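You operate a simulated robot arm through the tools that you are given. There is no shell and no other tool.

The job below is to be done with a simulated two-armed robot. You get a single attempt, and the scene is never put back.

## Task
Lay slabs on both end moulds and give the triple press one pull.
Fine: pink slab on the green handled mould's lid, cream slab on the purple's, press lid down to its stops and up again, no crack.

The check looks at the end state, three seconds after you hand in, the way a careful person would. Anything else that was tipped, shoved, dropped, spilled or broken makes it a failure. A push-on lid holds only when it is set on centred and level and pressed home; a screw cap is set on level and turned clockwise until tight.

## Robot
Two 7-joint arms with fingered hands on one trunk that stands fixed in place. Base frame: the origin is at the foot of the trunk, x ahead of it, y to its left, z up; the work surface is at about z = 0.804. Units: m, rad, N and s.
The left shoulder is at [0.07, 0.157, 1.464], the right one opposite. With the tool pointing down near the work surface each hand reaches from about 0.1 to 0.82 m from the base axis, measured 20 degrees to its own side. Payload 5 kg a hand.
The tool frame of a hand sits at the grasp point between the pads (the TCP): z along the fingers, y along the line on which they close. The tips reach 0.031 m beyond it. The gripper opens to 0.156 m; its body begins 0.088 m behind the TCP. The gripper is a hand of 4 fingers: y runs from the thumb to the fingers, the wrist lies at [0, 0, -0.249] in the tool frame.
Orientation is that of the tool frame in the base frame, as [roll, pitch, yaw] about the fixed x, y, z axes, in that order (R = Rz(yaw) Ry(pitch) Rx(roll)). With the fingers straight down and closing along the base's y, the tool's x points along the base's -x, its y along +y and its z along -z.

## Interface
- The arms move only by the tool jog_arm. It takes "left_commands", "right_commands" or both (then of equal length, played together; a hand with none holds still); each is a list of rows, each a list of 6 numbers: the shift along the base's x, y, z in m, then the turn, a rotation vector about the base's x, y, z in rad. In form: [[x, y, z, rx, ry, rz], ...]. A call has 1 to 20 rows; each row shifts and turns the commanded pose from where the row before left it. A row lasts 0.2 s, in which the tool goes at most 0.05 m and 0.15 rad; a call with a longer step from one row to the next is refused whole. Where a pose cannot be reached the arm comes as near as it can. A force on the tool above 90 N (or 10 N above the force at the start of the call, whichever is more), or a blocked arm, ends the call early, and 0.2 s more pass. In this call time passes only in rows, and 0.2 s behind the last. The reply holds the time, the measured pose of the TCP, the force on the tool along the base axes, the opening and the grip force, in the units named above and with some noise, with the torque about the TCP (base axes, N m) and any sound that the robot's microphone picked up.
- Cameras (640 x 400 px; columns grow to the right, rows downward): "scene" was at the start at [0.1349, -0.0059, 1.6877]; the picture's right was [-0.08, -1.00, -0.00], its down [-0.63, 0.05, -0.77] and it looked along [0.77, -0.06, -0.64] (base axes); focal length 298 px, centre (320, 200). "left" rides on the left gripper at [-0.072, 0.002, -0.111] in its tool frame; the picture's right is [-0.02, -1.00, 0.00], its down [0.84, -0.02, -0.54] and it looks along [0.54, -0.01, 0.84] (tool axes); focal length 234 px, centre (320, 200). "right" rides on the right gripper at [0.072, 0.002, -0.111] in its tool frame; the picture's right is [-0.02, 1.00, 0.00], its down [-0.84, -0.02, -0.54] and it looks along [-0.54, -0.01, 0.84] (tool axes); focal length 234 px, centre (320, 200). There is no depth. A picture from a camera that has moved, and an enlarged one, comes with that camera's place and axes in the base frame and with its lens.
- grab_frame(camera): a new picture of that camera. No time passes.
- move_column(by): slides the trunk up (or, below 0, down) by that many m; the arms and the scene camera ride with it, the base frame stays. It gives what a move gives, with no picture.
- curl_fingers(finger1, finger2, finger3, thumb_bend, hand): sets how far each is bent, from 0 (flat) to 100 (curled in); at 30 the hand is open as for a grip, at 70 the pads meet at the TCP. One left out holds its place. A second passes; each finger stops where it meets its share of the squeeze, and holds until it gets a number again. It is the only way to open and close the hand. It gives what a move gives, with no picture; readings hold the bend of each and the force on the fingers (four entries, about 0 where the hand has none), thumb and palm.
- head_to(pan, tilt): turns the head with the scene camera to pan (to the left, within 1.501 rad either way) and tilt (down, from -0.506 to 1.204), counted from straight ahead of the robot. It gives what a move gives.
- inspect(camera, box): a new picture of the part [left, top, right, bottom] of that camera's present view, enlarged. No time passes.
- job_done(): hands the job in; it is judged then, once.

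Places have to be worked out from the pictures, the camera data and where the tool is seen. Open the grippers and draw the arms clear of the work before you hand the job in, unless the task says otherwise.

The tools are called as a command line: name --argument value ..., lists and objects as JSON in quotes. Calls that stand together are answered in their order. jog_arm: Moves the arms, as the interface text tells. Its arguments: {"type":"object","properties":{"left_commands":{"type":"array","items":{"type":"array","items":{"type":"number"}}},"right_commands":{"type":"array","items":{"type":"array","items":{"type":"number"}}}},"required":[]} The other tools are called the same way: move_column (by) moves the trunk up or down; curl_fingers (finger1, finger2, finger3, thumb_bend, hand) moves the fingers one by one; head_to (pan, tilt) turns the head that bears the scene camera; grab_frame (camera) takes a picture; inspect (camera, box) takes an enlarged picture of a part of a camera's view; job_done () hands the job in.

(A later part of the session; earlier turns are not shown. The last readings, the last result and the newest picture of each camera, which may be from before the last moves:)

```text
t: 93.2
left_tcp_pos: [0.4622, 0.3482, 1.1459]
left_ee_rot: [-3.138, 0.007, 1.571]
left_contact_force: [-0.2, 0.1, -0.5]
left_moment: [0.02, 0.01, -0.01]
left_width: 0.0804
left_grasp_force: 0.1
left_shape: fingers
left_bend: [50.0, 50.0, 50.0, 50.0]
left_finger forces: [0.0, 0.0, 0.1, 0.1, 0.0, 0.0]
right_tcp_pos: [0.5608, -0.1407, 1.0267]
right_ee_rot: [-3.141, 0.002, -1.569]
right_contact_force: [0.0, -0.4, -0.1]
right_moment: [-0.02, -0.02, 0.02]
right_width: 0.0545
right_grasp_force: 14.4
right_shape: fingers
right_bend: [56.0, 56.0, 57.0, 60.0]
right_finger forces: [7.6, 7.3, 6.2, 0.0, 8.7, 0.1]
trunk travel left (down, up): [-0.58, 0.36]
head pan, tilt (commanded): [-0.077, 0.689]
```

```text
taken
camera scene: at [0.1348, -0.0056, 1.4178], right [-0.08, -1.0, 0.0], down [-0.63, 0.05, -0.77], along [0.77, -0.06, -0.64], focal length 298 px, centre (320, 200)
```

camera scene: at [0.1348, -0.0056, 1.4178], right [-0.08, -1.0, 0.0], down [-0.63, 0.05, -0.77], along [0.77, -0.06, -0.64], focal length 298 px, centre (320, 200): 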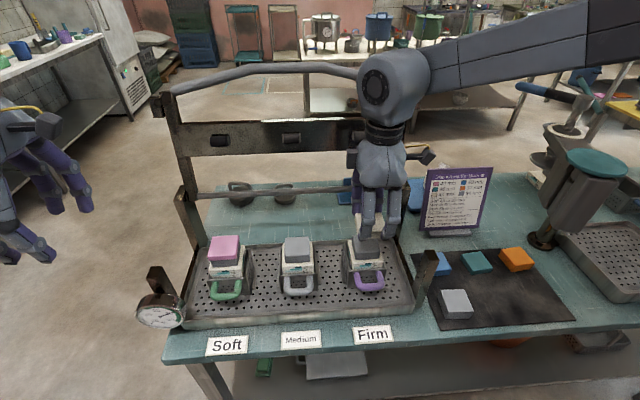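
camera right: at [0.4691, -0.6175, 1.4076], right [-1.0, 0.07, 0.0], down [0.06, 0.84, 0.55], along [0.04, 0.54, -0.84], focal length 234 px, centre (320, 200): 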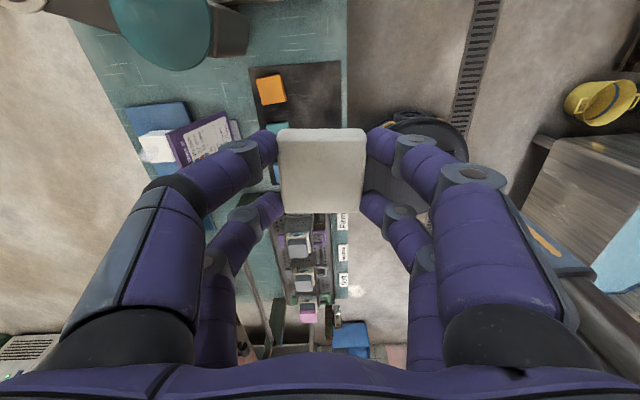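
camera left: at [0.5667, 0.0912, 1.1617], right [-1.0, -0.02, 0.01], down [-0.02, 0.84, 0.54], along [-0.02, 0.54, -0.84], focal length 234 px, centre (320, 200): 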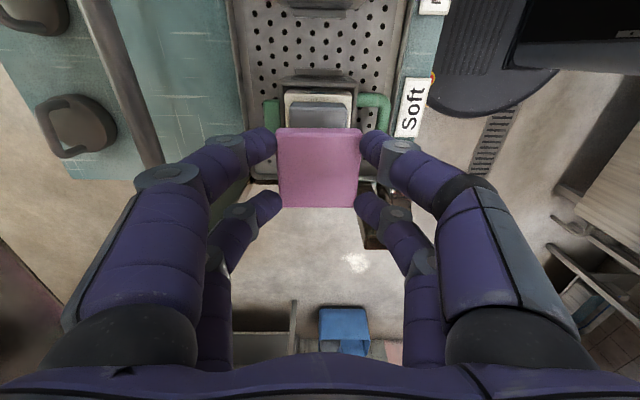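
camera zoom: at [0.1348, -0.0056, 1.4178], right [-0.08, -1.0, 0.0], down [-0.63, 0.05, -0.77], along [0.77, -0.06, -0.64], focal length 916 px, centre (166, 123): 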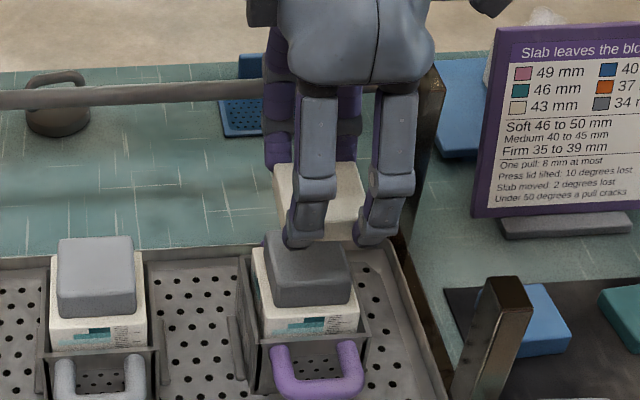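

Alignment in y looks right, and the wrist view suggests the slab is a few millimetres short in x. I'll add +3 mm in x, lower to about 20 mm above the lid and compare edges.

jog_arm --right_commands '[[0.003, 0, -0.012, 0, 0, 0], [0, 0, -0.012, 0, 0, 0]]'

inspect --camera "right" --box '[240, 70, 400, 220]'

inspect --camera "scene" --box '[335, 200, 405, 290]'

```text
t: 93.8
left_tcp_pos: [0.461, 0.3494, 1.1462]
left_ee_rot: [-3.135, 0.008, 1.57]
left_contact_force: [-0.6, 0.0, 0.2]
left_moment: [-0.02, -0.01, 0.02]
left_width: 0.0804
left_grasp_force: 0.0
left_shape: fingers
left_bend: [50.0, 50.0, 50.0, 50.0]
left_finger forces: [0.1, 0.1, 0.0, 0.0, 0.0, 0.0]
right_tcp_pos: [0.5646, -0.1396, 1.0032]
right_ee_rot: [3.141, 0.002, -1.572]
right_contact_force: [0.2, 0.7, 0.0]
right_moment: [-0.02, -0.03, 0.01]
right_width: 0.0547
right_grasp_force: 14.4
right_shape: fingers
right_bend: [56.0, 56.0, 57.0, 60.0]
right_finger forces: [7.6, 7.2, 6.1, 0.0, 8.7, 0.0]
trunk travel left (down, up): [-0.58, 0.36]
head pan, tilt (commanded): [-0.077, 0.689]
```

```text
2.67 times, centred on (320, 145) of right
camera zoom: at [0.5619, -0.2125, 1.1135], right [-1.0, 0.02, 0.0], down [0.02, 0.84, 0.55], along [0.01, 0.55, -0.84], focal length 624 px, centre (320, 347)
```

zoom: 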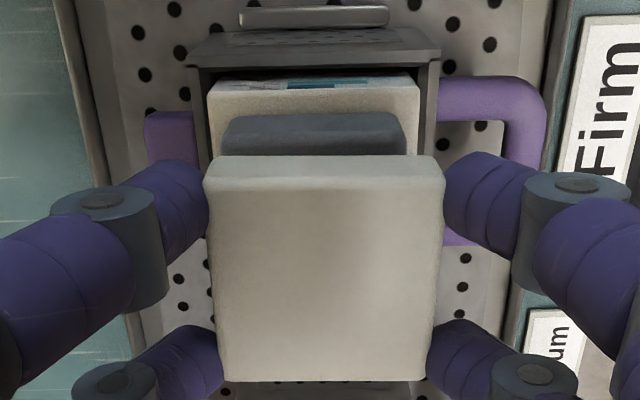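

```text
4.44 times, centred on (370, 245) of scene
camera zoom: at [0.1352, -0.0057, 1.4178], right [-0.08, -1.0, 0.0], down [-0.63, 0.05, -0.77], along [0.77, -0.06, -0.64], focal length 1322 px, centre (98, 0)
```

zoom: 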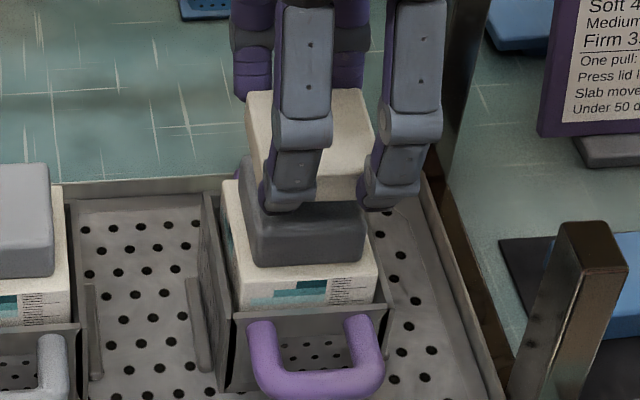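

The two views bracket the x alignment to within about ±3 mm, and y needs about +2 mm. I'll adjust and lower close to contact.

jog_arm --right_commands '[[0.0005, 0.002, -0.007, 0, 0, 0], [0, 0, -0.005, 0, 0, 0], [0, 0, -0.002, 0, 0, 0]]'

inspect --camera "right" --box '[240, 70, 400, 220]'

inspect --camera "scene" --box '[335, 200, 405, 290]'

```text
t: 94.6
left_tcp_pos: [0.4619, 0.3487, 1.1455]
left_ee_rot: [-3.138, 0.007, 1.571]
left_contact_force: [0.4, 0.3, -0.1]
left_moment: [0.01, -0.01, 0.0]
left_width: 0.0804
left_grasp_force: 0.1
left_shape: fingers
left_bend: [50.0, 50.0, 50.0, 50.0]
left_finger forces: [0.1, 0.0, 0.0, 0.0, 0.0, 0.0]
right_tcp_pos: [0.5634, -0.1382, 0.9908]
right_ee_rot: [-3.141, 0.002, -1.571]
right_contact_force: [-0.5, 0.6, -1.2]
right_moment: [0.04, 0.02, 0.0]
right_width: 0.0546
right_grasp_force: 14.9
right_shape: fingers
right_bend: [56.0, 56.0, 57.0, 60.0]
right_finger forces: [7.6, 7.2, 6.1, 0.0, 8.6, 0.0]
trunk travel left (down, up): [-0.58, 0.36]
head pan, tilt (commanded): [-0.077, 0.689]
```

```text
2.67 times, centred on (320, 145) of right
camera zoom: at [0.5617, -0.2107, 1.0998], right [-1.0, 0.02, 0.0], down [0.02, 0.84, 0.55], along [0.01, 0.55, -0.84], focal length 624 px, centre (320, 347)
```

zoom: 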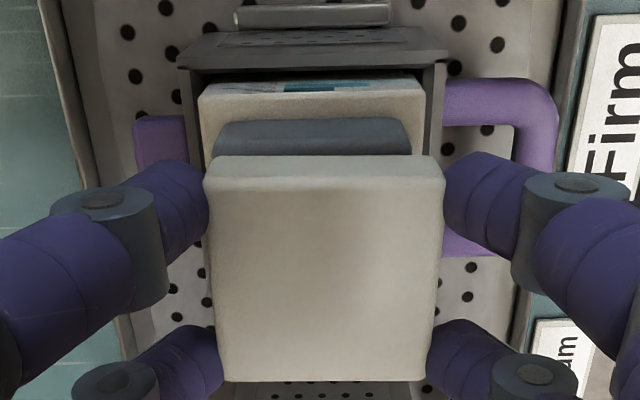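

```text
4.44 times, centred on (370, 245) of scene
camera zoom: at [0.135, -0.0056, 1.4178], right [-0.08, -1.0, 0.0], down [-0.63, 0.05, -0.77], along [0.77, -0.06, -0.64], focal length 1322 px, centre (98, 0)
```

zoom: 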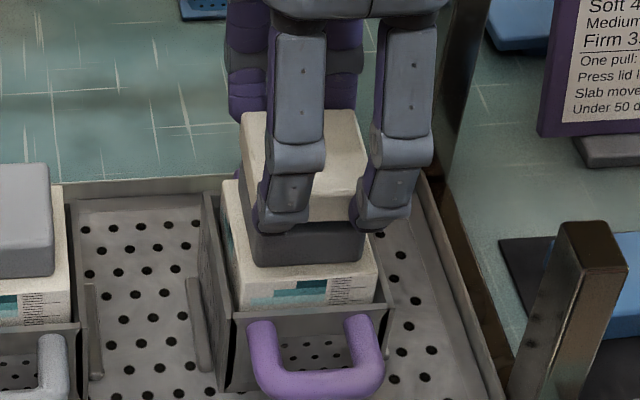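

Offsets are within a few millimetres. I'll add +1.5 mm in x and lower to contact.

jog_arm --right_commands '[[0.0015, 0, -0.003, 0, 0, 0], [0, 0, -0.002, 0, 0, 0]]'

jog_arm --right_commands '[[0, 0, -0.0015, 0, 0, 0]]'

```text
t: 95.2
left_tcp_pos: [0.4624, 0.3497, 1.145]
left_ee_rot: [-3.136, 0.006, 1.571]
left_contact_force: [0.1, -0.7, 0.3]
left_moment: [-0.04, -0.03, 0.02]
left_width: 0.0807
left_grasp_force: 0.0
left_shape: fingers
left_bend: [50.0, 50.0, 50.0, 50.0]
left_finger forces: [0.0, 0.0, 0.0, 0.0, 0.0, 0.0]
right_tcp_pos: [0.5646, -0.138, 0.9835]
right_ee_rot: [-3.141, 0.002, -1.569]
right_contact_force: [0.0, -0.1, 0.4]
right_moment: [0.01, -0.01, 0.01]
right_width: 0.0547
right_grasp_force: 14.5
right_shape: fingers
right_bend: [56.0, 56.0, 57.0, 60.0]
right_finger forces: [7.7, 7.2, 6.1, 0.0, 8.7, 0.0]
trunk travel left (down, up): [-0.58, 0.36]
head pan, tilt (commanded): [-0.077, 0.689]
```

```text
t: 95.6
left_tcp_pos: [0.4616, 0.3489, 1.1456]
left_ee_rot: [-3.135, 0.008, 1.571]
left_contact_force: [0.3, 0.4, 0.0]
left_moment: [0.01, 0.03, 0.01]
left_width: 0.0802
left_grasp_force: 0.1
left_shape: fingers
left_bend: [50.0, 50.0, 50.0, 50.0]
left_finger forces: [0.0, 0.0, 0.0, 0.1, 0.1, 0.0]
right_tcp_pos: [0.5659, -0.1388, 0.9826]
right_ee_rot: [3.141, 0.001, -1.572]
right_contact_force: [-0.6, 0.2, 0.1]
right_moment: [0.0, 0.03, -0.05]
right_width: 0.0548
right_grasp_force: 14.9
right_shape: fingers
right_bend: [56.0, 56.0, 57.0, 60.0]
right_finger forces: [7.7, 7.2, 6.1, 0.0, 8.7, 0.0]
trunk travel left (down, up): [-0.58, 0.36]
head pan, tilt (commanded): [-0.077, 0.689]
```

No contact yet at TCP 0.983. I'll continue in 1.5 mm steps.

jog_arm --right_commands '[[0, 0, -0.0015, 0, 0, 0], [0, 0, -0.001, 0, 0, 0]]'

inspect --camera "scene" --box '[335, 200, 405, 290]'

```text
t: 96.2
left_tcp_pos: [0.4613, 0.3505, 1.146]
left_ee_rot: [-3.137, 0.007, 1.571]
left_contact_force: [0.5, 0.2, -0.1]
left_moment: [-0.01, 0.02, 0.02]
left_width: 0.0803
left_grasp_force: 0.0
left_shape: fingers
left_bend: [50.0, 50.0, 50.0, 50.0]
left_finger forces: [0.0, 0.0, 0.0, 0.0, 0.1, 0.1]
right_tcp_pos: [0.5652, -0.1382, 0.9805]
right_ee_rot: [-3.139, 0.002, -1.572]
right_contact_force: [0.6, 0.5, 1.0]
right_moment: [-0.05, -0.03, 0.02]
right_width: 0.0548
right_grasp_force: 15.1
right_shape: fingers
right_bend: [56.0, 56.0, 57.0, 60.0]
right_finger forces: [7.5, 7.1, 6.1, 0.1, 9.1, 0.0]
trunk travel left (down, up): [-0.58, 0.36]
head pan, tilt (commanded): [-0.077, 0.689]
```

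```text
4.44 times, centred on (370, 245) of scene
camera zoom: at [0.1348, -0.0056, 1.4178], right [-0.08, -1.0, 0.0], down [-0.63, 0.05, -0.77], along [0.77, -0.06, -0.64], focal length 1322 px, centre (98, 0)
```

zoom: 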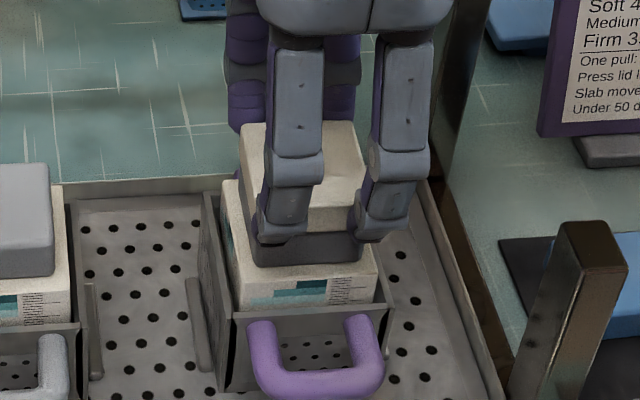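

Contact is just starting. I'll go 1 mm more, then release and rise.

jog_arm --right_commands '[[0, 0, -0.001, 0, 0, 0]]'

curl_fingers --hand "right" --finger1 50 --finger2 50 --finger3 50 --thumb_bend 50

jog_arm --right_commands '[[0, 0, 0.01, 0, 0, 0], [0, 0, 0.02, 0, 0, 0], [0, 0, 0.03, 0, 0, 0], [0, 0, 0.04, 0, 0, 0]]'

inspect --camera "scene" --box '[190, 200, 410, 340]'

inspect --camera "right" --box '[230, 60, 410, 220]'

```text
t: 96.6
left_tcp_pos: [0.4605, 0.3489, 1.1467]
left_ee_rot: [-3.137, 0.007, 1.57]
left_contact_force: [0.0, 0.0, 0.4]
left_moment: [-0.02, 0.02, 0.0]
left_width: 0.0804
left_grasp_force: 0.0
left_shape: fingers
left_bend: [50.0, 50.0, 50.0, 50.0]
left_finger forces: [0.0, 0.1, 0.1, 0.1, 0.0, 0.0]
right_tcp_pos: [0.5655, -0.1388, 0.9795]
right_ee_rot: [-3.14, 0.002, -1.57]
right_contact_force: [1.2, 0.3, 4.8]
right_moment: [-0.1, 0.13, 0.02]
right_width: 0.0544
right_grasp_force: 14.9
right_shape: fingers
right_bend: [56.0, 56.0, 57.0, 60.0]
right_finger forces: [7.6, 7.2, 6.2, 0.0, 9.2, 0.1]
trunk travel left (down, up): [-0.58, 0.36]
head pan, tilt (commanded): [-0.077, 0.689]
```

```text
t: 97.6
left_tcp_pos: [0.4625, 0.3487, 1.1454]
left_ee_rot: [-3.137, 0.006, 1.57]
left_contact_force: [-0.2, -0.1, 0.1]
left_moment: [0.02, 0.01, 0.0]
left_width: 0.0803
left_grasp_force: 0.0
left_shape: fingers
left_bend: [50.0, 50.0, 50.0, 50.0]
left_finger forces: [0.0, 0.1, 0.0, 0.1, 0.1, 0.1]
right_tcp_pos: [0.5645, -0.1395, 0.9795]
right_ee_rot: [-3.142, 0.002, -1.572]
right_contact_force: [-0.1, -0.3, 0.3]
right_moment: [0.0, -0.01, -0.02]
right_width: 0.0803
right_grasp_force: 0.1
right_shape: fingers
right_bend: [50.0, 50.0, 50.0, 50.0]
right_finger forces: [0.0, 0.0, 0.0, 0.1, 0.0, 0.0]
trunk travel left (down, up): [-0.58, 0.36]
head pan, tilt (commanded): [-0.077, 0.689]
```

```text
t: 98.6
left_tcp_pos: [0.4607, 0.3497, 1.1458]
left_ee_rot: [-3.136, 0.007, 1.57]
left_contact_force: [0.3, 0.4, -0.2]
left_moment: [-0.02, -0.03, -0.01]
left_width: 0.0803
left_grasp_force: 0.0
left_shape: fingers
left_bend: [50.0, 50.0, 50.0, 50.0]
left_finger forces: [0.0, 0.0, 0.1, 0.1, 0.1, 0.0]
right_tcp_pos: [0.564, -0.1378, 1.0823]
right_ee_rot: [-3.14, 0.002, -1.57]
right_contact_force: [-0.8, 0.8, -0.2]
right_moment: [-0.01, -0.03, -0.01]
right_width: 0.0803
right_grasp_force: 0.0
right_shape: fingers
right_bend: [50.0, 50.0, 50.0, 50.0]
right_finger forces: [0.0, 0.0, 0.1, 0.0, 0.0, 0.1]
trunk travel left (down, up): [-0.58, 0.36]
head pan, tilt (commanded): [-0.077, 0.689]
```

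```text
2.86 times, centred on (300, 270) of scene
camera zoom: at [0.1337, -0.0053, 1.4179], right [-0.08, -1.0, 0.0], down [-0.63, 0.05, -0.77], along [0.77, -0.06, -0.64], focal length 850 px, centre (377, 0)
```

zoom: 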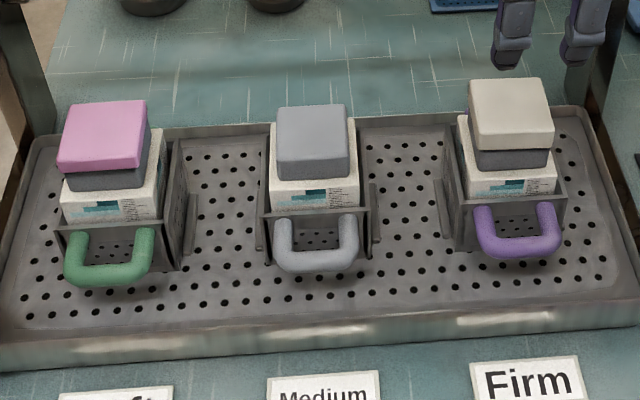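

```text
2.50 times, centred on (320, 140) of right
camera zoom: at [0.5635, -0.2112, 1.191], right [-1.0, 0.02, 0.0], down [0.02, 0.84, 0.55], along [0.01, 0.55, -0.84], focal length 585 px, centre (320, 350)
```

zoom: 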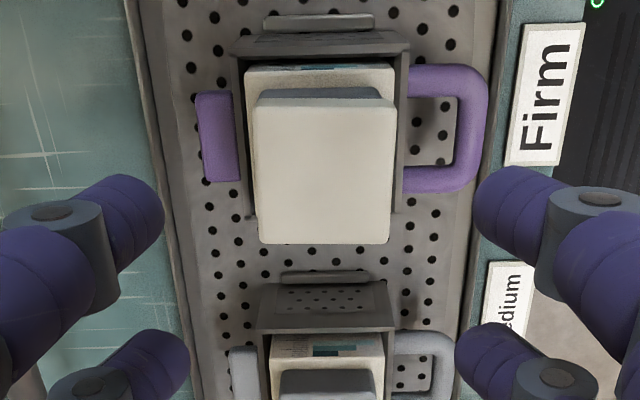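

Both slabs sit well: pink on the green lid, cream on the purple lid, and the middle lid is untouched. I'll withdraw the right hand and study the press lid and handle before the pull.

jog_arm --right_commands '[[-0.01, -0.04, 0.02, 0, 0, 0], [-0.02, -0.04, 0.02, 0, 0, 0], [-0.02, -0.04, 0.02, 0, 0, 0], [-0.02, -0.04, 0.02, 0, 0, 0], [-0.02, -0.04, 0.02, 0, 0, 0], [-0.02, -0.04, 0.02, 0, 0, 0]]'

head_to --pan 0.0 --tilt 0.35

grab_frame --camera "scene"

inspect --camera "scene" --box '[130, 130, 450, 330]'

```text
t: 100.0
left_tcp_pos: [0.46, 0.3471, 1.1469]
left_ee_rot: [-3.137, 0.005, 1.57]
left_contact_force: [0.1, 0.1, -0.1]
left_moment: [0.02, -0.04, 0.02]
left_width: 0.0808
left_grasp_force: 0.1
left_shape: fingers
left_bend: [50.0, 50.0, 50.0, 50.0]
left_finger forces: [0.0, 0.1, 0.0, 0.0, 0.0, 0.1]
right_tcp_pos: [0.4517, -0.3804, 1.2015]
right_ee_rot: [-3.14, 0.002, -1.57]
right_contact_force: [-0.6, -0.1, 0.0]
right_moment: [0.07, 0.0, 0.02]
right_width: 0.0809
right_grasp_force: 0.0
right_shape: fingers
right_bend: [50.0, 50.0, 50.0, 50.0]
right_finger forces: [0.0, 0.0, 0.0, 0.1, 0.0, 0.0]
trunk travel left (down, up): [-0.58, 0.36]
head pan, tilt (commanded): [-0.077, 0.689]
```

```text
t: 100.8
left_tcp_pos: [0.4625, 0.3497, 1.1459]
left_ee_rot: [-3.137, 0.007, 1.57]
left_contact_force: [0.1, 0.7, 0.4]
left_moment: [0.0, -0.01, 0.0]
left_width: 0.0804
left_grasp_force: 0.1
left_shape: fingers
left_bend: [50.0, 50.0, 50.0, 50.0]
left_finger forces: [0.1, 0.0, 0.1, 0.0, 0.1, 0.0]
right_tcp_pos: [0.4529, -0.3773, 1.2004]
right_ee_rot: [-3.141, 0.003, -1.569]
right_contact_force: [0.3, 0.4, 0.1]
right_moment: [-0.02, -0.05, 0.02]
right_width: 0.0804
right_grasp_force: 0.1
right_shape: fingers
right_bend: [50.0, 50.0, 50.0, 50.0]
right_finger forces: [0.0, 0.1, 0.0, 0.1, 0.0, 0.0]
trunk travel left (down, up): [-0.58, 0.36]
head pan, tilt (commanded): [0.0, 0.351]
```

```text
taken
camera scene: at [0.1432, 0.0013, 1.4482], right [0.0, -1.0, 0.0], down [-0.34, 0.0, -0.94], along [0.94, 0.0, -0.34], focal length 298 px, centre (320, 200)
```

scene: 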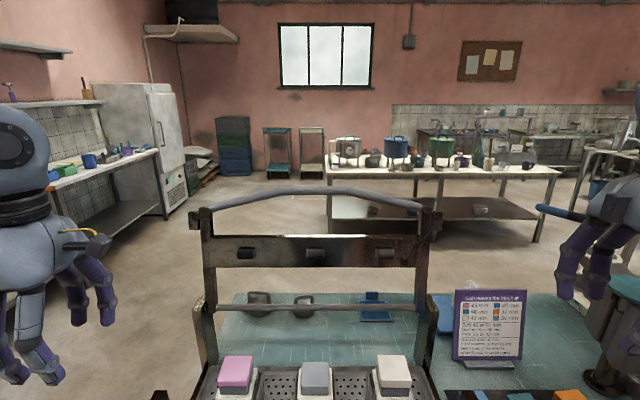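

```text
2.00 times, centred on (290, 230) of scene
camera zoom: at [0.1432, 0.0013, 1.4482], right [0.0, -1.0, 0.0], down [-0.34, 0.0, -0.94], along [0.94, 0.0, -0.34], focal length 595 px, centre (380, 140)
```

zoom: 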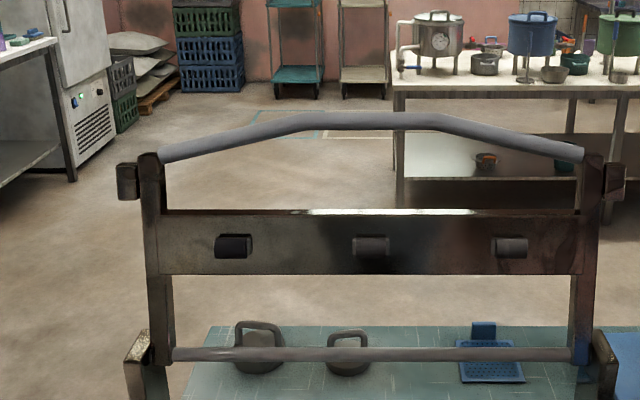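

I've measured the press:

| Part | Position |
|---|---|
| Hinge | about (0.697, 0.983) in x, z |
| Handle bar (about 19 mm thick, flat middle around y ≈ 0.01) | about (0.745, 1.249) |
| Stop knobs | radius 0.20 from the hinge |

The lid leans back about 10°. I'll take the bar from the front with the left hand pointing forward, so the fingers cage the bar and the palm can push it down. First I'll turn the left hand to point forward in clear air.

jog_arm --left_commands '[[-0.005, -0.01, 0.01, 0, -0.143, 0], [-0.005, -0.01, 0.01, 0, -0.143, 0], [-0.005, -0.01, 0.01, 0, -0.143, 0], [-0.005, -0.01, 0.01, 0, -0.143, 0], [-0.005, -0.01, 0.01, 0, -0.143, 0], [-0.005, -0.01, 0.01, 0, -0.143, 0], [-0.005, -0.01, 0.01, 0, -0.143, 0], [-0.005, -0.01, 0.01, 0, -0.143, 0]]'

grab_frame --camera "scene"

```text
t: 102.7
left_tcp_pos: [0.4581, 0.2779, 1.2763]
left_ee_rot: [2.0, 0.0, 1.563]
left_contact_force: [-0.1, -0.7, -0.2]
left_moment: [0.0, -0.02, 0.04]
left_width: 0.0812
left_grasp_force: 0.1
left_shape: fingers
left_bend: [50.0, 50.0, 50.0, 50.0]
left_finger forces: [0.0, 0.0, 0.1, 0.1, 0.0, 0.0]
left hand out of reach, approached as far as the arm can: row 7, 8
right_tcp_pos: [0.4487, -0.3827, 1.2014]
right_ee_rot: [-3.136, 0.004, -1.572]
right_contact_force: [-0.5, 0.1, 0.0]
right_moment: [0.05, -0.08, -0.02]
right_width: 0.0807
right_grasp_force: 0.1
right_shape: fingers
right_bend: [50.0, 50.0, 50.0, 50.0]
right_finger forces: [0.0, 0.0, 0.1, 0.0, 0.0, 0.0]
trunk travel left (down, up): [-0.58, 0.36]
head pan, tilt (commanded): [0.0, 0.351]
```

```text
taken
camera scene: at [0.1365, -0.0028, 1.4489], right [0.0, -1.0, 0.0], down [-0.34, 0.0, -0.94], along [0.94, 0.0, -0.34], focal length 298 px, centre (320, 200)
```

scene: 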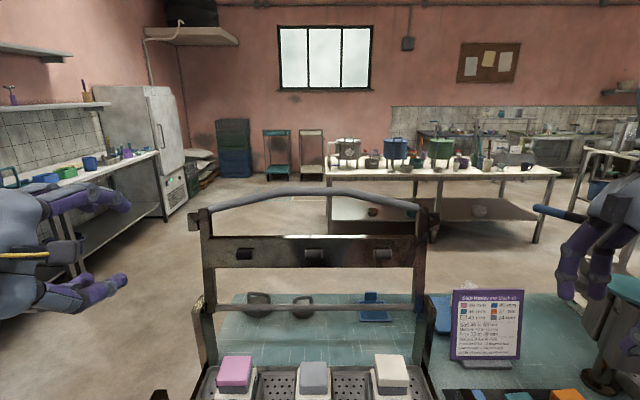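

The wrist got too close to the body. I'll move forward and inward toward the handle, finishing the rotation on the way and staying in front of the frame.

jog_arm --left_commands '[[0.0153, -0.0413, 0.0015, 0, 0, 0], [0.0153, -0.0413, 0.0015, 0, 0, 0], [0.0153, -0.0413, 0.0015, 0, -0.06, 0], [0.0153, -0.0413, 0.0015, 0, -0.06, 0], [0.0153, -0.0413, 0.0015, 0, -0.06, 0], [0.0153, -0.0413, 0.0015, 0, -0.06, 0]]'

grab_frame --camera "scene"

grab_frame --camera "left"

```text
t: 104.0
left_tcp_pos: [0.5557, 0.0319, 1.2817]
left_ee_rot: [1.763, 0.0, 1.565]
left_contact_force: [0.1, -0.8, 0.2]
left_moment: [-0.01, -0.01, -0.01]
left_width: 0.0811
left_grasp_force: 0.0
left_shape: fingers
left_bend: [50.0, 50.0, 50.0, 50.0]
left_finger forces: [0.1, 0.0, 0.0, 0.1, 0.1, 0.0]
right_tcp_pos: [0.4548, -0.3792, 1.1993]
right_ee_rot: [3.141, 0.003, -1.572]
right_contact_force: [0.7, 0.1, -1.3]
right_moment: [0.06, -0.01, 0.0]
right_width: 0.0806
right_grasp_force: 0.0
right_shape: fingers
right_bend: [50.0, 50.0, 50.0, 50.0]
right_finger forces: [0.0, 0.1, 0.1, 0.0, 0.1, 0.0]
trunk travel left (down, up): [-0.58, 0.36]
head pan, tilt (commanded): [0.0, 0.351]
```

```text
taken
camera scene: at [0.1437, -0.0009, 1.4482], right [0.0, -1.0, 0.0], down [-0.34, 0.0, -0.94], along [0.94, 0.0, -0.34], focal length 298 px, centre (320, 200)
```

scene: 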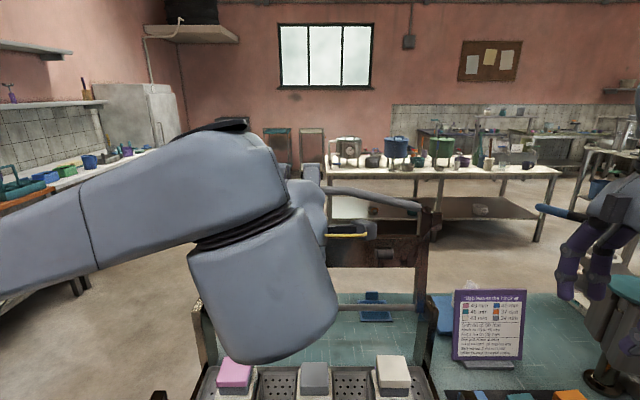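

```text
taken
camera left: at [0.4475, -0.0396, 1.3035], right [-0.19, -0.02, -0.98], down [-0.53, 0.84, 0.08], along [0.82, 0.54, -0.17], focal length 234 px, centre (320, 200)
```

left: 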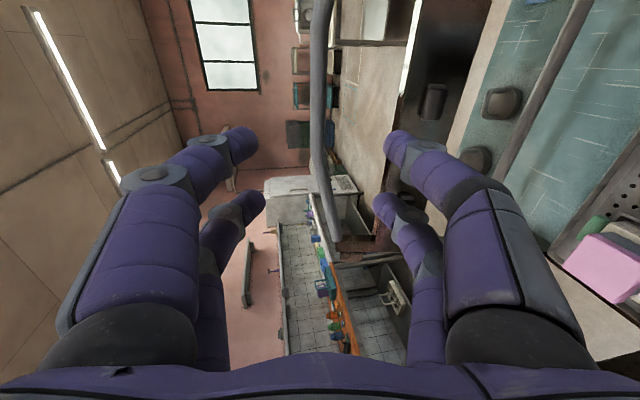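

The bar runs straight through the centre of the left wrist view, and its height matches the hand's axis (z ≈ 1.248). I'll advance along the tool axis in two stages.

jog_arm --left_commands '[[0.0381, 0, -0.0074, 0, 0, 0], [0.0381, 0, -0.0074, 0, 0, 0], [0.0381, 0, -0.0074, 0, 0, 0]]'

grab_frame --camera "left"

grab_frame --camera "right"

```text
t: 104.8
left_tcp_pos: [0.6715, 0.0347, 1.2616]
left_ee_rot: [1.765, 0.002, 1.566]
left_contact_force: [0.8, 0.3, 0.4]
left_moment: [0.02, 0.01, 0.01]
left_width: 0.0809
left_grasp_force: 0.1
left_shape: fingers
left_bend: [50.0, 50.0, 50.0, 50.0]
left_finger forces: [0.0, 0.0, 0.0, 0.0, 0.0, 0.1]
right_tcp_pos: [0.4549, -0.3776, 1.2009]
right_ee_rot: [3.141, 0.001, -1.571]
right_contact_force: [0.9, 0.3, -0.2]
right_moment: [-0.01, 0.03, 0.01]
right_width: 0.0805
right_grasp_force: 0.1
right_shape: fingers
right_bend: [50.0, 50.0, 50.0, 50.0]
right_finger forces: [0.1, 0.0, 0.1, 0.0, 0.1, 0.0]
trunk travel left (down, up): [-0.58, 0.36]
head pan, tilt (commanded): [0.0, 0.351]
```

```text
taken
camera left: at [0.5623, -0.0371, 1.2839], right [-0.19, -0.02, -0.98], down [-0.53, 0.84, 0.08], along [0.82, 0.54, -0.17], focal length 234 px, centre (320, 200)
```

left: 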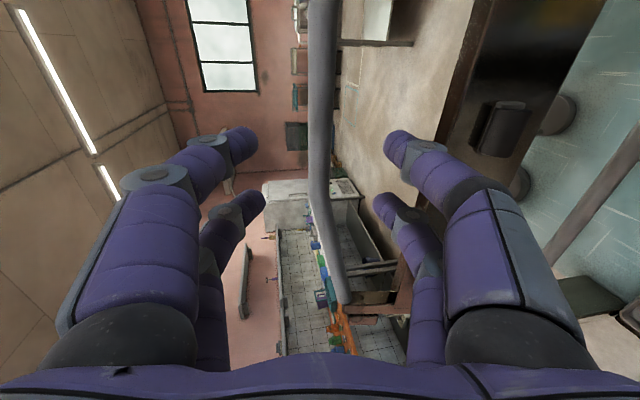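

```text
taken
camera right: at [0.4529, -0.451, 1.3098], right [-1.0, 0.02, 0.0], down [0.02, 0.84, 0.55], along [0.01, 0.55, -0.84], focal length 234 px, centre (320, 200)
```

right: 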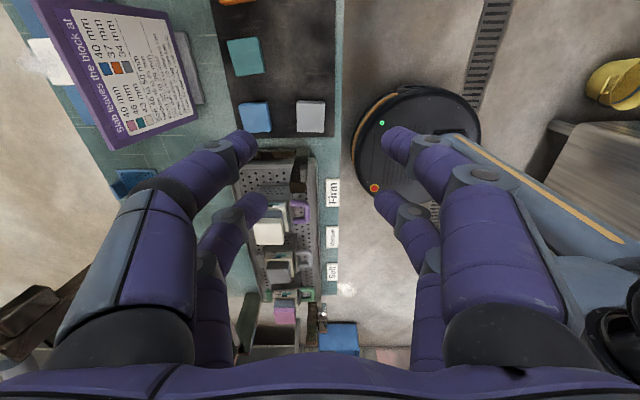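

The bar is exactly between the finger tips, about 79 mm ahead of the TCP. I'll advance another 0.115 m so it lies inside the hand.

jog_arm --left_commands '[[0.038, 0, -0.0065, 0, 0, 0], [0.038, 0, -0.0065, 0, 0, 0], [0.038, 0, -0.0065, 0, 0, 0]]'

grab_frame --camera "left"

grab_frame --camera "scene"

```text
t: 105.7
left_tcp_pos: [0.7873, 0.0358, 1.2406]
left_ee_rot: [1.766, 0.002, 1.567]
left_contact_force: [-0.3, -0.5, 0.6]
left_moment: [0.0, -0.03, 0.02]
left_width: 0.081
left_grasp_force: 0.0
left_shape: fingers
left_bend: [50.0, 50.0, 50.0, 50.0]
left_finger forces: [0.1, 0.0, 0.0, 0.1, 0.0, 0.0]
right_tcp_pos: [0.4551, -0.3784, 1.1991]
right_ee_rot: [-3.14, 0.001, -1.571]
right_contact_force: [0.0, -0.6, 0.8]
right_moment: [-0.04, 0.02, 0.02]
right_width: 0.0805
right_grasp_force: 0.0
right_shape: fingers
right_bend: [50.0, 50.0, 50.0, 50.0]
right_finger forces: [0.0, 0.0, 0.1, 0.0, 0.0, 0.1]
trunk travel left (down, up): [-0.58, 0.36]
head pan, tilt (commanded): [0.0, 0.351]
```

```text
taken
camera left: at [0.6786, -0.036, 1.2633], right [-0.19, -0.02, -0.98], down [-0.53, 0.84, 0.08], along [0.82, 0.54, -0.18], focal length 234 px, centre (320, 200)
```

left: 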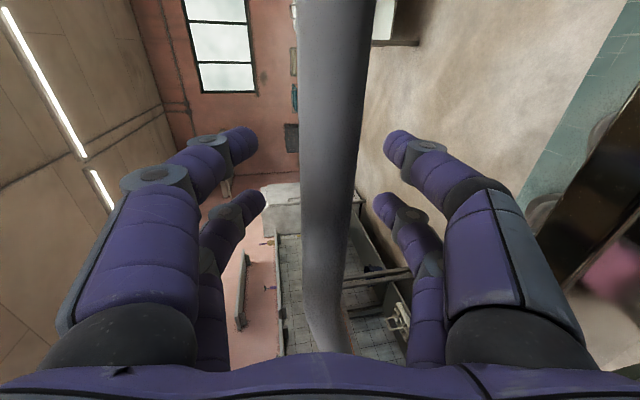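

```text
taken
camera scene: at [0.1438, 0.0006, 1.4482], right [0.0, -1.0, 0.0], down [-0.34, 0.0, -0.94], along [0.94, 0.0, -0.34], focal length 298 px, centre (320, 200)
```

scene: 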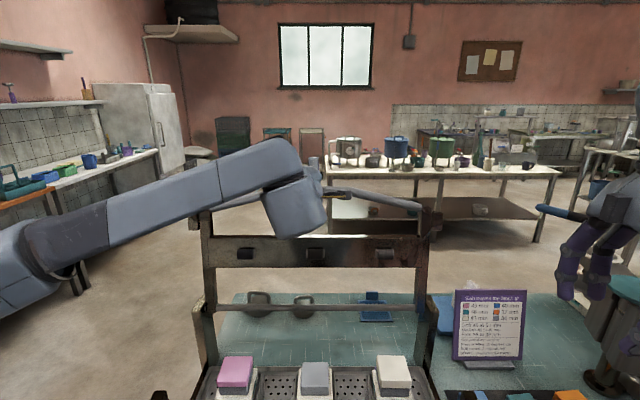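

The bar lies inside the hand, about 40 mm behind the fingertip meeting point. I'll close the fingers to cage it.

curl_fingers --hand "left" --finger1 75 --finger2 75 --finger3 75 --thumb_bend 75

grab_frame --camera "left"

```text
t: 106.7
left_tcp_pos: [0.7857, 0.0359, 1.2426]
left_ee_rot: [1.763, 0.002, 1.566]
left_contact_force: [0.1, 0.2, 0.0]
left_moment: [0.02, 0.01, 0.01]
left_width: 0.0
left_grasp_force: 0.0
left_shape: fingers
left_bend: [73.0, 73.0, 73.0, 73.0]
left_finger forces: [0.0, 0.1, 0.1, 0.1, 0.0, 0.0]
right_tcp_pos: [0.4531, -0.3788, 1.2004]
right_ee_rot: [3.141, 0.002, -1.571]
right_contact_force: [-0.8, -0.2, 0.1]
right_moment: [-0.01, 0.01, -0.02]
right_width: 0.0804
right_grasp_force: 0.1
right_shape: fingers
right_bend: [50.0, 50.0, 50.0, 50.0]
right_finger forces: [0.0, 0.1, 0.1, 0.0, 0.0, 0.0]
trunk travel left (down, up): [-0.58, 0.36]
head pan, tilt (commanded): [0.0, 0.351]
```

```text
taken
camera left: at [0.6776, -0.0359, 1.2639], right [-0.19, -0.02, -0.98], down [-0.53, 0.84, 0.08], along [0.82, 0.54, -0.17], focal length 234 px, centre (320, 200)
```

left: 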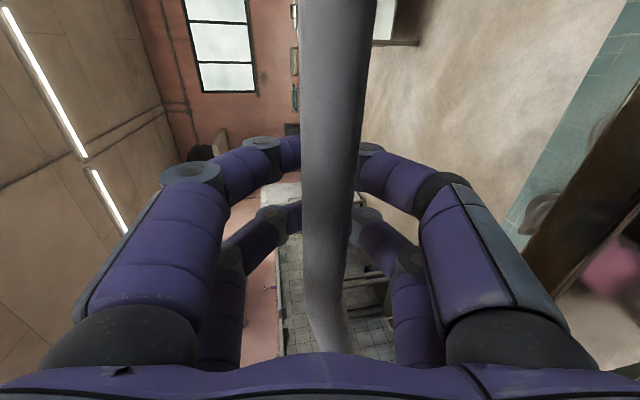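

The digits are closed behind the bar, so it's caged. I'll start the pull along the hinge arc (centre (0.697, 0.983), radius 0.27), tilting the hand downward as the lid comes over.

jog_arm --left_commands '[[-0.024, 0, 0.0007, 0, 0.0646, 0], [-0.0243, 0, -0.0014, 0, 0.0646, 0], [-0.0244, 0, -0.0033, 0, 0.0646, 0], [-0.0244, 0, -0.0054, 0, 0.0646, 0]]'

grab_frame --camera "left"

grab_frame --camera "scene"

```text
t: 107.7
left_tcp_pos: [0.6876, 0.035, 1.2321]
left_ee_rot: [2.023, 0.004, 1.565]
left_contact_force: [-0.6, 0.8, -0.7]
left_moment: [0.0, 0.02, -0.01]
left_width: 0.0001
left_grasp_force: 0.0
left_shape: fingers
left_bend: [73.0, 73.0, 73.0, 73.0]
left_finger forces: [0.0, 0.1, 0.0, 0.0, 0.0, 0.0]
right_tcp_pos: [0.4525, -0.3779, 1.1997]
right_ee_rot: [-3.141, 0.002, -1.571]
right_contact_force: [-0.2, 0.3, 0.4]
right_moment: [0.02, 0.01, -0.02]
right_width: 0.0806
right_grasp_force: 0.0
right_shape: fingers
right_bend: [50.0, 50.0, 50.0, 50.0]
right_finger forces: [0.1, 0.0, 0.0, 0.1, 0.0, 0.0]
trunk travel left (down, up): [-0.58, 0.36]
head pan, tilt (commanded): [0.0, 0.351]
```

```text
taken
camera left: at [0.5888, -0.0352, 1.2812], right [-0.44, -0.02, -0.9], down [-0.49, 0.84, 0.22], along [0.75, 0.54, -0.38], focal length 234 px, centre (320, 200)
```

left: 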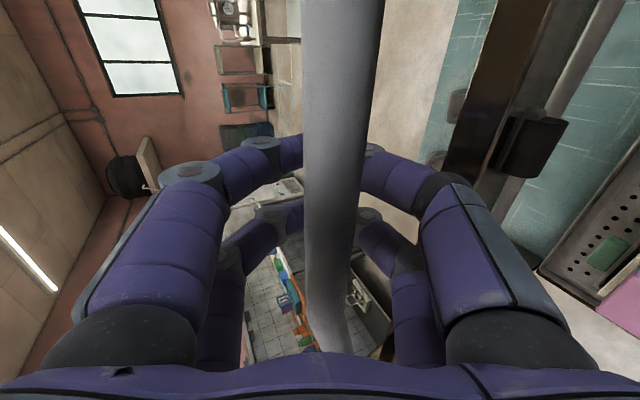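

```text
taken
camera scene: at [0.1419, 0.0005, 1.4483], right [0.0, -1.0, 0.0], down [-0.34, 0.0, -0.94], along [0.94, 0.0, -0.34], focal length 298 px, centre (320, 200)
```

scene: 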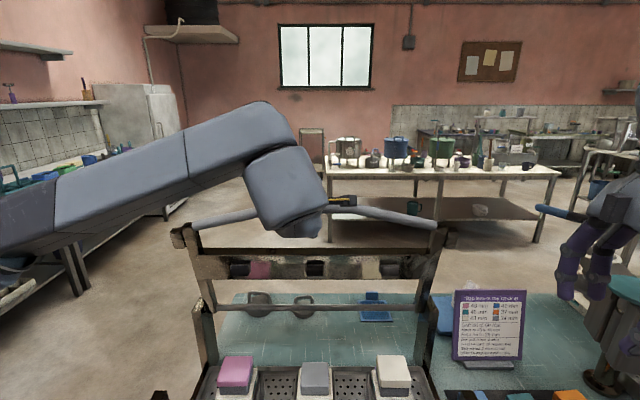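

The lid is following smoothly with no force and the bar is still caged. Continuing down the arc.

jog_arm --left_commands '[[-0.0242, 0, -0.0074, 0, 0.0646, 0], [-0.024, 0, -0.0092, 0, 0.0646, 0], [-0.0232, 0, -0.011, 0, 0.0646, 0], [-0.0225, 0, -0.0128, 0, 0.0646, 0], [-0.0218, 0, -0.0146, 0, 0.0646, 0]]'

grab_frame --camera "left"

grab_frame --camera "scene"

```text
t: 108.8
left_tcp_pos: [0.5686, 0.0366, 1.1753]
left_ee_rot: [2.345, 0.006, 1.568]
left_contact_force: [-4.4, 0.5, -4.7]
left_moment: [0.01, -0.24, -0.01]
left_width: 0.0
left_grasp_force: 2.7
left_shape: fingers
left_bend: [73.0, 73.0, 73.0, 73.0]
left_finger forces: [0.0, 0.1, 2.7, 0.0, 3.1, 0.0]
right_tcp_pos: [0.4542, -0.3789, 1.2002]
right_ee_rot: [3.139, 0.001, -1.57]
right_contact_force: [-0.1, 0.1, 0.7]
right_moment: [-0.02, 0.03, 0.02]
right_width: 0.0805
right_grasp_force: 0.0
right_shape: fingers
right_bend: [50.0, 50.0, 50.0, 50.0]
right_finger forces: [0.0, 0.1, 0.1, 0.0, 0.1, 0.1]
trunk travel left (down, up): [-0.58, 0.36]
head pan, tilt (commanded): [0.0, 0.351]
```

```text
taken
camera left: at [0.4911, -0.0351, 1.2537], right [-0.7, -0.02, -0.71], down [-0.4, 0.84, 0.36], along [0.59, 0.54, -0.6], focal length 234 px, centre (320, 200)
```

left: 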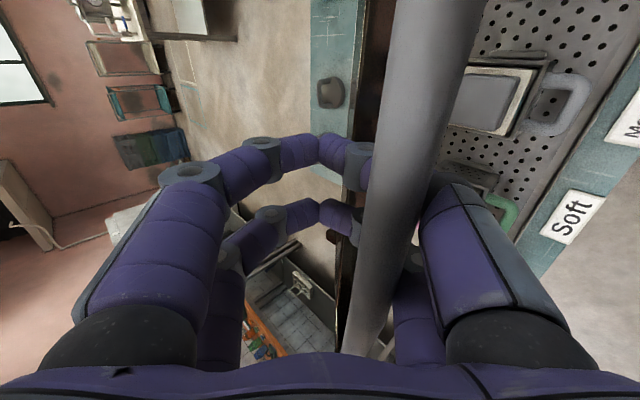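

```text
taken
camera scene: at [0.1426, 0.0007, 1.4483], right [0.0, -1.0, 0.0], down [-0.34, 0.0, -0.94], along [0.94, 0.0, -0.34], focal length 298 px, centre (320, 200)
```

scene: 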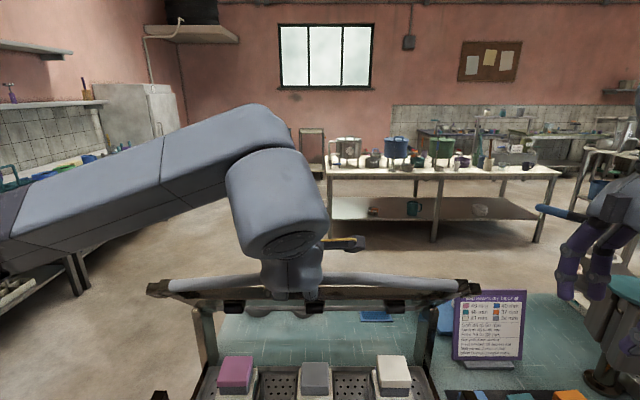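

The lid now rests on the two lower digits with only about 6.5 N, so it's light and under control. Continuing down.

jog_arm --left_commands '[[-0.0205, 0, -0.016, 0, 0.0646, 0], [-0.0195, 0, -0.0176, 0, 0.0646, 0], [-0.0181, 0, -0.0188, 0, 0.0646, 0], [-0.0165, 0, -0.0202, 0, 0.0646, 0], [-0.015, 0, -0.021, 0, 0.0646, 0]]'

head_to --pan 0.0 --tilt 0.75

grab_frame --camera "left"

grab_frame --camera "scene"

```text
t: 110.0
left_tcp_pos: [0.4804, 0.0384, 1.0816]
left_ee_rot: [2.672, 0.005, 1.567]
left_contact_force: [-0.6, -0.7, -8.5]
left_moment: [0.2, -0.24, -0.01]
left_width: 0.0
left_grasp_force: 4.3
left_shape: fingers
left_bend: [73.0, 73.0, 73.0, 72.0]
left_finger forces: [0.0, 0.0, 0.0, 0.0, 8.0, 0.0]
right_tcp_pos: [0.4554, -0.3782, 1.1992]
right_ee_rot: [3.141, 0.001, -1.572]
right_contact_force: [0.6, -0.6, 0.6]
right_moment: [0.0, -0.01, 0.02]
right_width: 0.0803
right_grasp_force: 0.0
right_shape: fingers
right_bend: [50.0, 50.0, 50.0, 50.0]
right_finger forces: [0.0, 0.0, 0.1, 0.0, 0.0, 0.0]
trunk travel left (down, up): [-0.58, 0.36]
head pan, tilt (commanded): [0.0, 0.351]
```

```text
t: 110.9
left_tcp_pos: [0.4813, 0.037, 1.0834]
left_ee_rot: [2.669, 0.004, 1.569]
left_contact_force: [-1.3, -0.1, -8.8]
left_moment: [0.18, -0.26, 0.0]
left_width: 0.0003
left_grasp_force: 4.4
left_shape: fingers
left_bend: [73.0, 73.0, 73.0, 72.0]
left_finger forces: [0.0, 0.1, 0.0, 0.1, 8.5, 0.0]
right_tcp_pos: [0.4542, -0.3785, 1.1995]
right_ee_rot: [-3.141, 0.0, -1.571]
right_contact_force: [0.4, -0.4, 0.5]
right_moment: [-0.01, 0.0, 0.0]
right_width: 0.0805
right_grasp_force: 0.0
right_shape: fingers
right_bend: [50.0, 50.0, 50.0, 50.0]
right_finger forces: [0.0, 0.0, 0.0, 0.1, 0.1, 0.0]
trunk travel left (down, up): [-0.58, 0.36]
head pan, tilt (commanded): [0.0, 0.75]
```

```text
taken
camera left: at [0.4323, -0.0337, 1.1823], right [-0.89, -0.02, -0.46], down [-0.26, 0.84, 0.47], along [0.37, 0.54, -0.76], focal length 234 px, centre (320, 200)
```

left: 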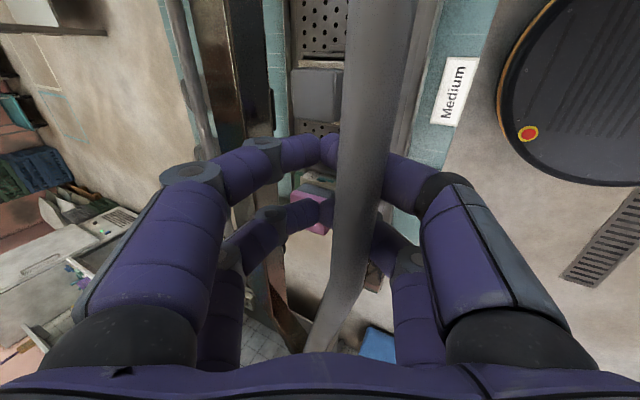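

```text
taken
camera scene: at [0.1332, 0.0006, 1.4126], right [0.0, -1.0, 0.0], down [-0.68, 0.0, -0.73], along [0.73, 0.0, -0.68], focal length 298 px, centre (320, 200)
```

scene: 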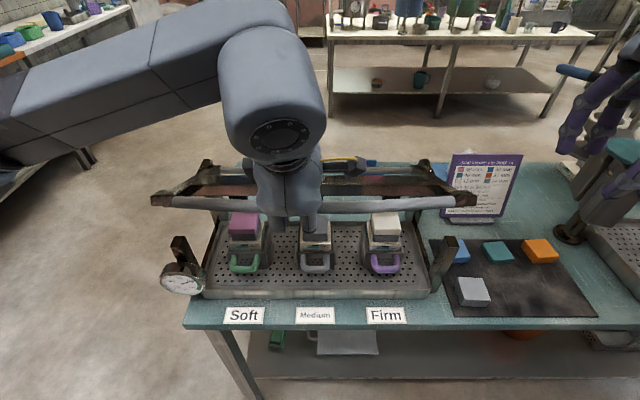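

The lid hangs on the thumb at about 9 N, still controlled and nearing horizontal. I'll continue at half speed.

jog_arm --left_commands '[[-0.0067, 0, -0.011, 0, 0.0323, 0], [-0.0066, 0, -0.011, 0, 0.0323, 0], [-0.0058, 0, -0.0114, 0, 0.0323, 0], [-0.0057, 0, -0.0114, 0, 0.0323, 0], [-0.0048, 0, -0.0116, 0, 0.0323, 0], [-0.0048, 0, -0.0116, 0, 0.0323, 0]]'

grab_frame --camera "left"

grab_frame --camera "scene"

inspect --camera "scene" --box '[140, 150, 500, 330]'

```text
t: 112.3
left_tcp_pos: [0.4474, 0.035, 1.0134]
left_ee_rot: [2.863, 0.006, 1.57]
left_contact_force: [-1.0, -0.4, -8.6]
left_moment: [0.21, -0.17, -0.01]
left_width: 0.0
left_grasp_force: 3.5
left_shape: fingers
left_bend: [73.0, 73.0, 73.0, 72.0]
left_finger forces: [0.0, 0.0, 0.0, 0.0, 7.5, 0.0]
right_tcp_pos: [0.4554, -0.3771, 1.2008]
right_ee_rot: [-3.141, 0.002, -1.571]
right_contact_force: [0.4, 1.0, 0.0]
right_moment: [-0.01, -0.01, -0.05]
right_width: 0.0805
right_grasp_force: 0.1
right_shape: fingers
right_bend: [50.0, 50.0, 50.0, 50.0]
right_finger forces: [0.0, 0.0, 0.1, 0.1, 0.0, 0.1]
trunk travel left (down, up): [-0.58, 0.36]
head pan, tilt (commanded): [0.0, 0.75]
```

```text
taken
camera left: at [0.4198, -0.036, 1.1196], right [-0.96, -0.02, -0.27], down [-0.17, 0.84, 0.51], along [0.22, 0.54, -0.81], focal length 234 px, centre (320, 200)
```

left: 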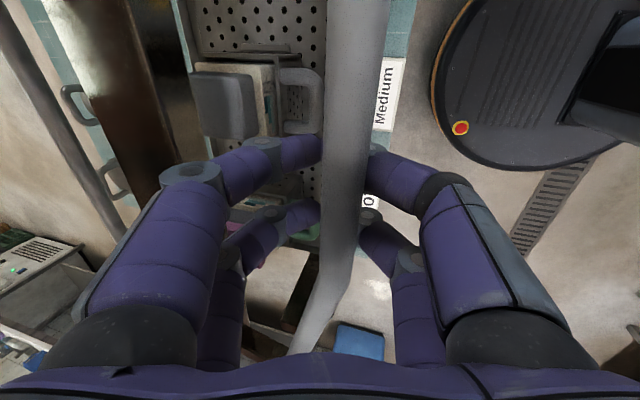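

```text
taken
camera scene: at [0.1335, 0.0007, 1.4125], right [0.0, -1.0, 0.0], down [-0.68, 0.0, -0.73], along [0.73, 0.0, -0.68], focal length 298 px, centre (320, 200)
```

scene: 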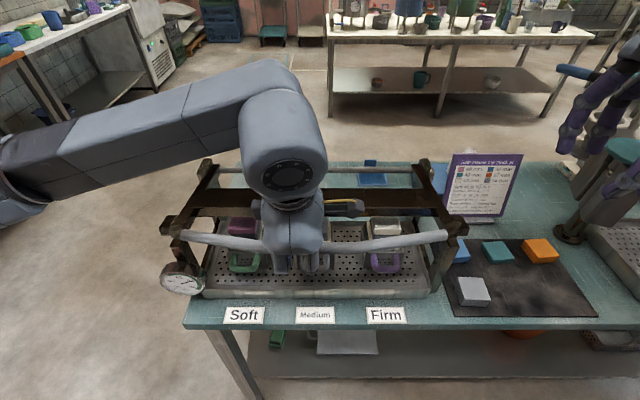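

```text
1.78 times, centred on (320, 240) of scene
camera zoom: at [0.1335, 0.0007, 1.4125], right [0.0, -1.0, 0.0], down [-0.68, 0.0, -0.73], along [0.73, 0.0, -0.68], focal length 529 px, centre (320, 129)
```

zoom: 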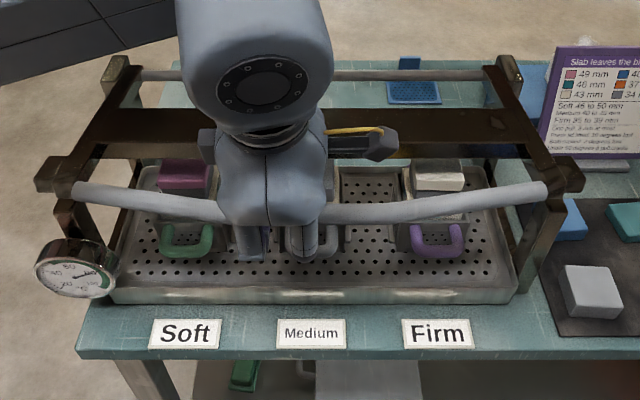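

The lid is nearly horizontal, with the knobs just above the front posts. I'll continue slowly and watch for the slabs taking the load.

jog_arm --left_commands '[[-0.0038, 0, -0.0118, 0, 0.0323, 0], [-0.0038, 0, -0.0118, 0, 0.0323, 0], [-0.0028, 0, -0.0119, 0, 0.0323, 0], [-0.0028, 0, -0.0119, 0, 0.0323, 0]]'

grab_frame --camera "left"

inspect --camera "scene" --box '[140, 150, 500, 330]'

```text
t: 113.3
left_tcp_pos: [0.4333, 0.0352, 0.9659]
left_ee_rot: [2.992, 0.009, 1.57]
left_contact_force: [1.2, -1.3, -0.6]
left_moment: [-0.01, -0.02, -0.01]
left_width: 0.0002
left_grasp_force: 0.1
left_shape: fingers
left_bend: [73.0, 73.0, 73.0, 73.0]
left_finger forces: [0.0, 0.1, 0.0, 0.0, 0.1, 0.1]
right_tcp_pos: [0.4548, -0.379, 1.2008]
right_ee_rot: [-3.142, 0.001, -1.571]
right_contact_force: [0.3, 0.6, 1.2]
right_moment: [0.0, 0.02, 0.01]
right_width: 0.0806
right_grasp_force: 0.1
right_shape: fingers
right_bend: [50.0, 50.0, 50.0, 50.0]
right_finger forces: [0.0, 0.0, 0.1, 0.1, 0.1, 0.0]
trunk travel left (down, up): [-0.58, 0.36]
head pan, tilt (commanded): [0.0, 0.75]
```

```text
taken
camera left: at [0.4207, -0.0363, 1.0756], right [-0.99, -0.02, -0.15], down [-0.1, 0.84, 0.53], along [0.11, 0.54, -0.83], focal length 234 px, centre (320, 200)
```

left: 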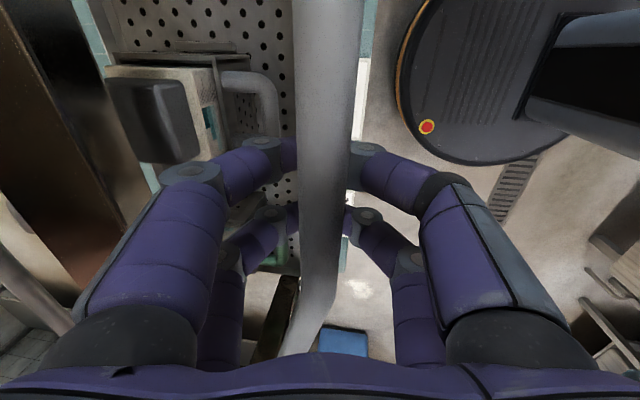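

```text
1.78 times, centred on (320, 240) of scene
camera zoom: at [0.1331, 0.0007, 1.4126], right [0.0, -1.0, 0.0], down [-0.68, 0.0, -0.73], along [0.73, 0.0, -0.68], focal length 529 px, centre (320, 129)
```

zoom: 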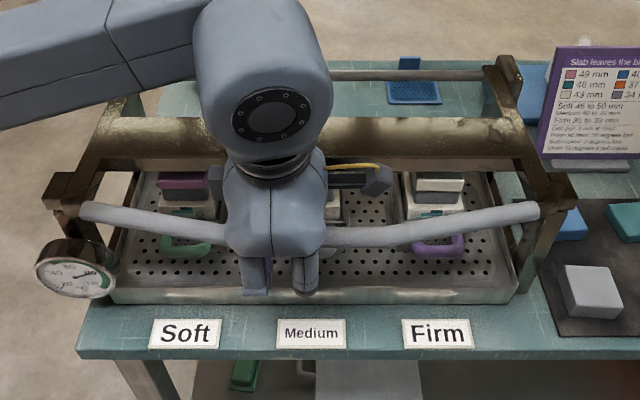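

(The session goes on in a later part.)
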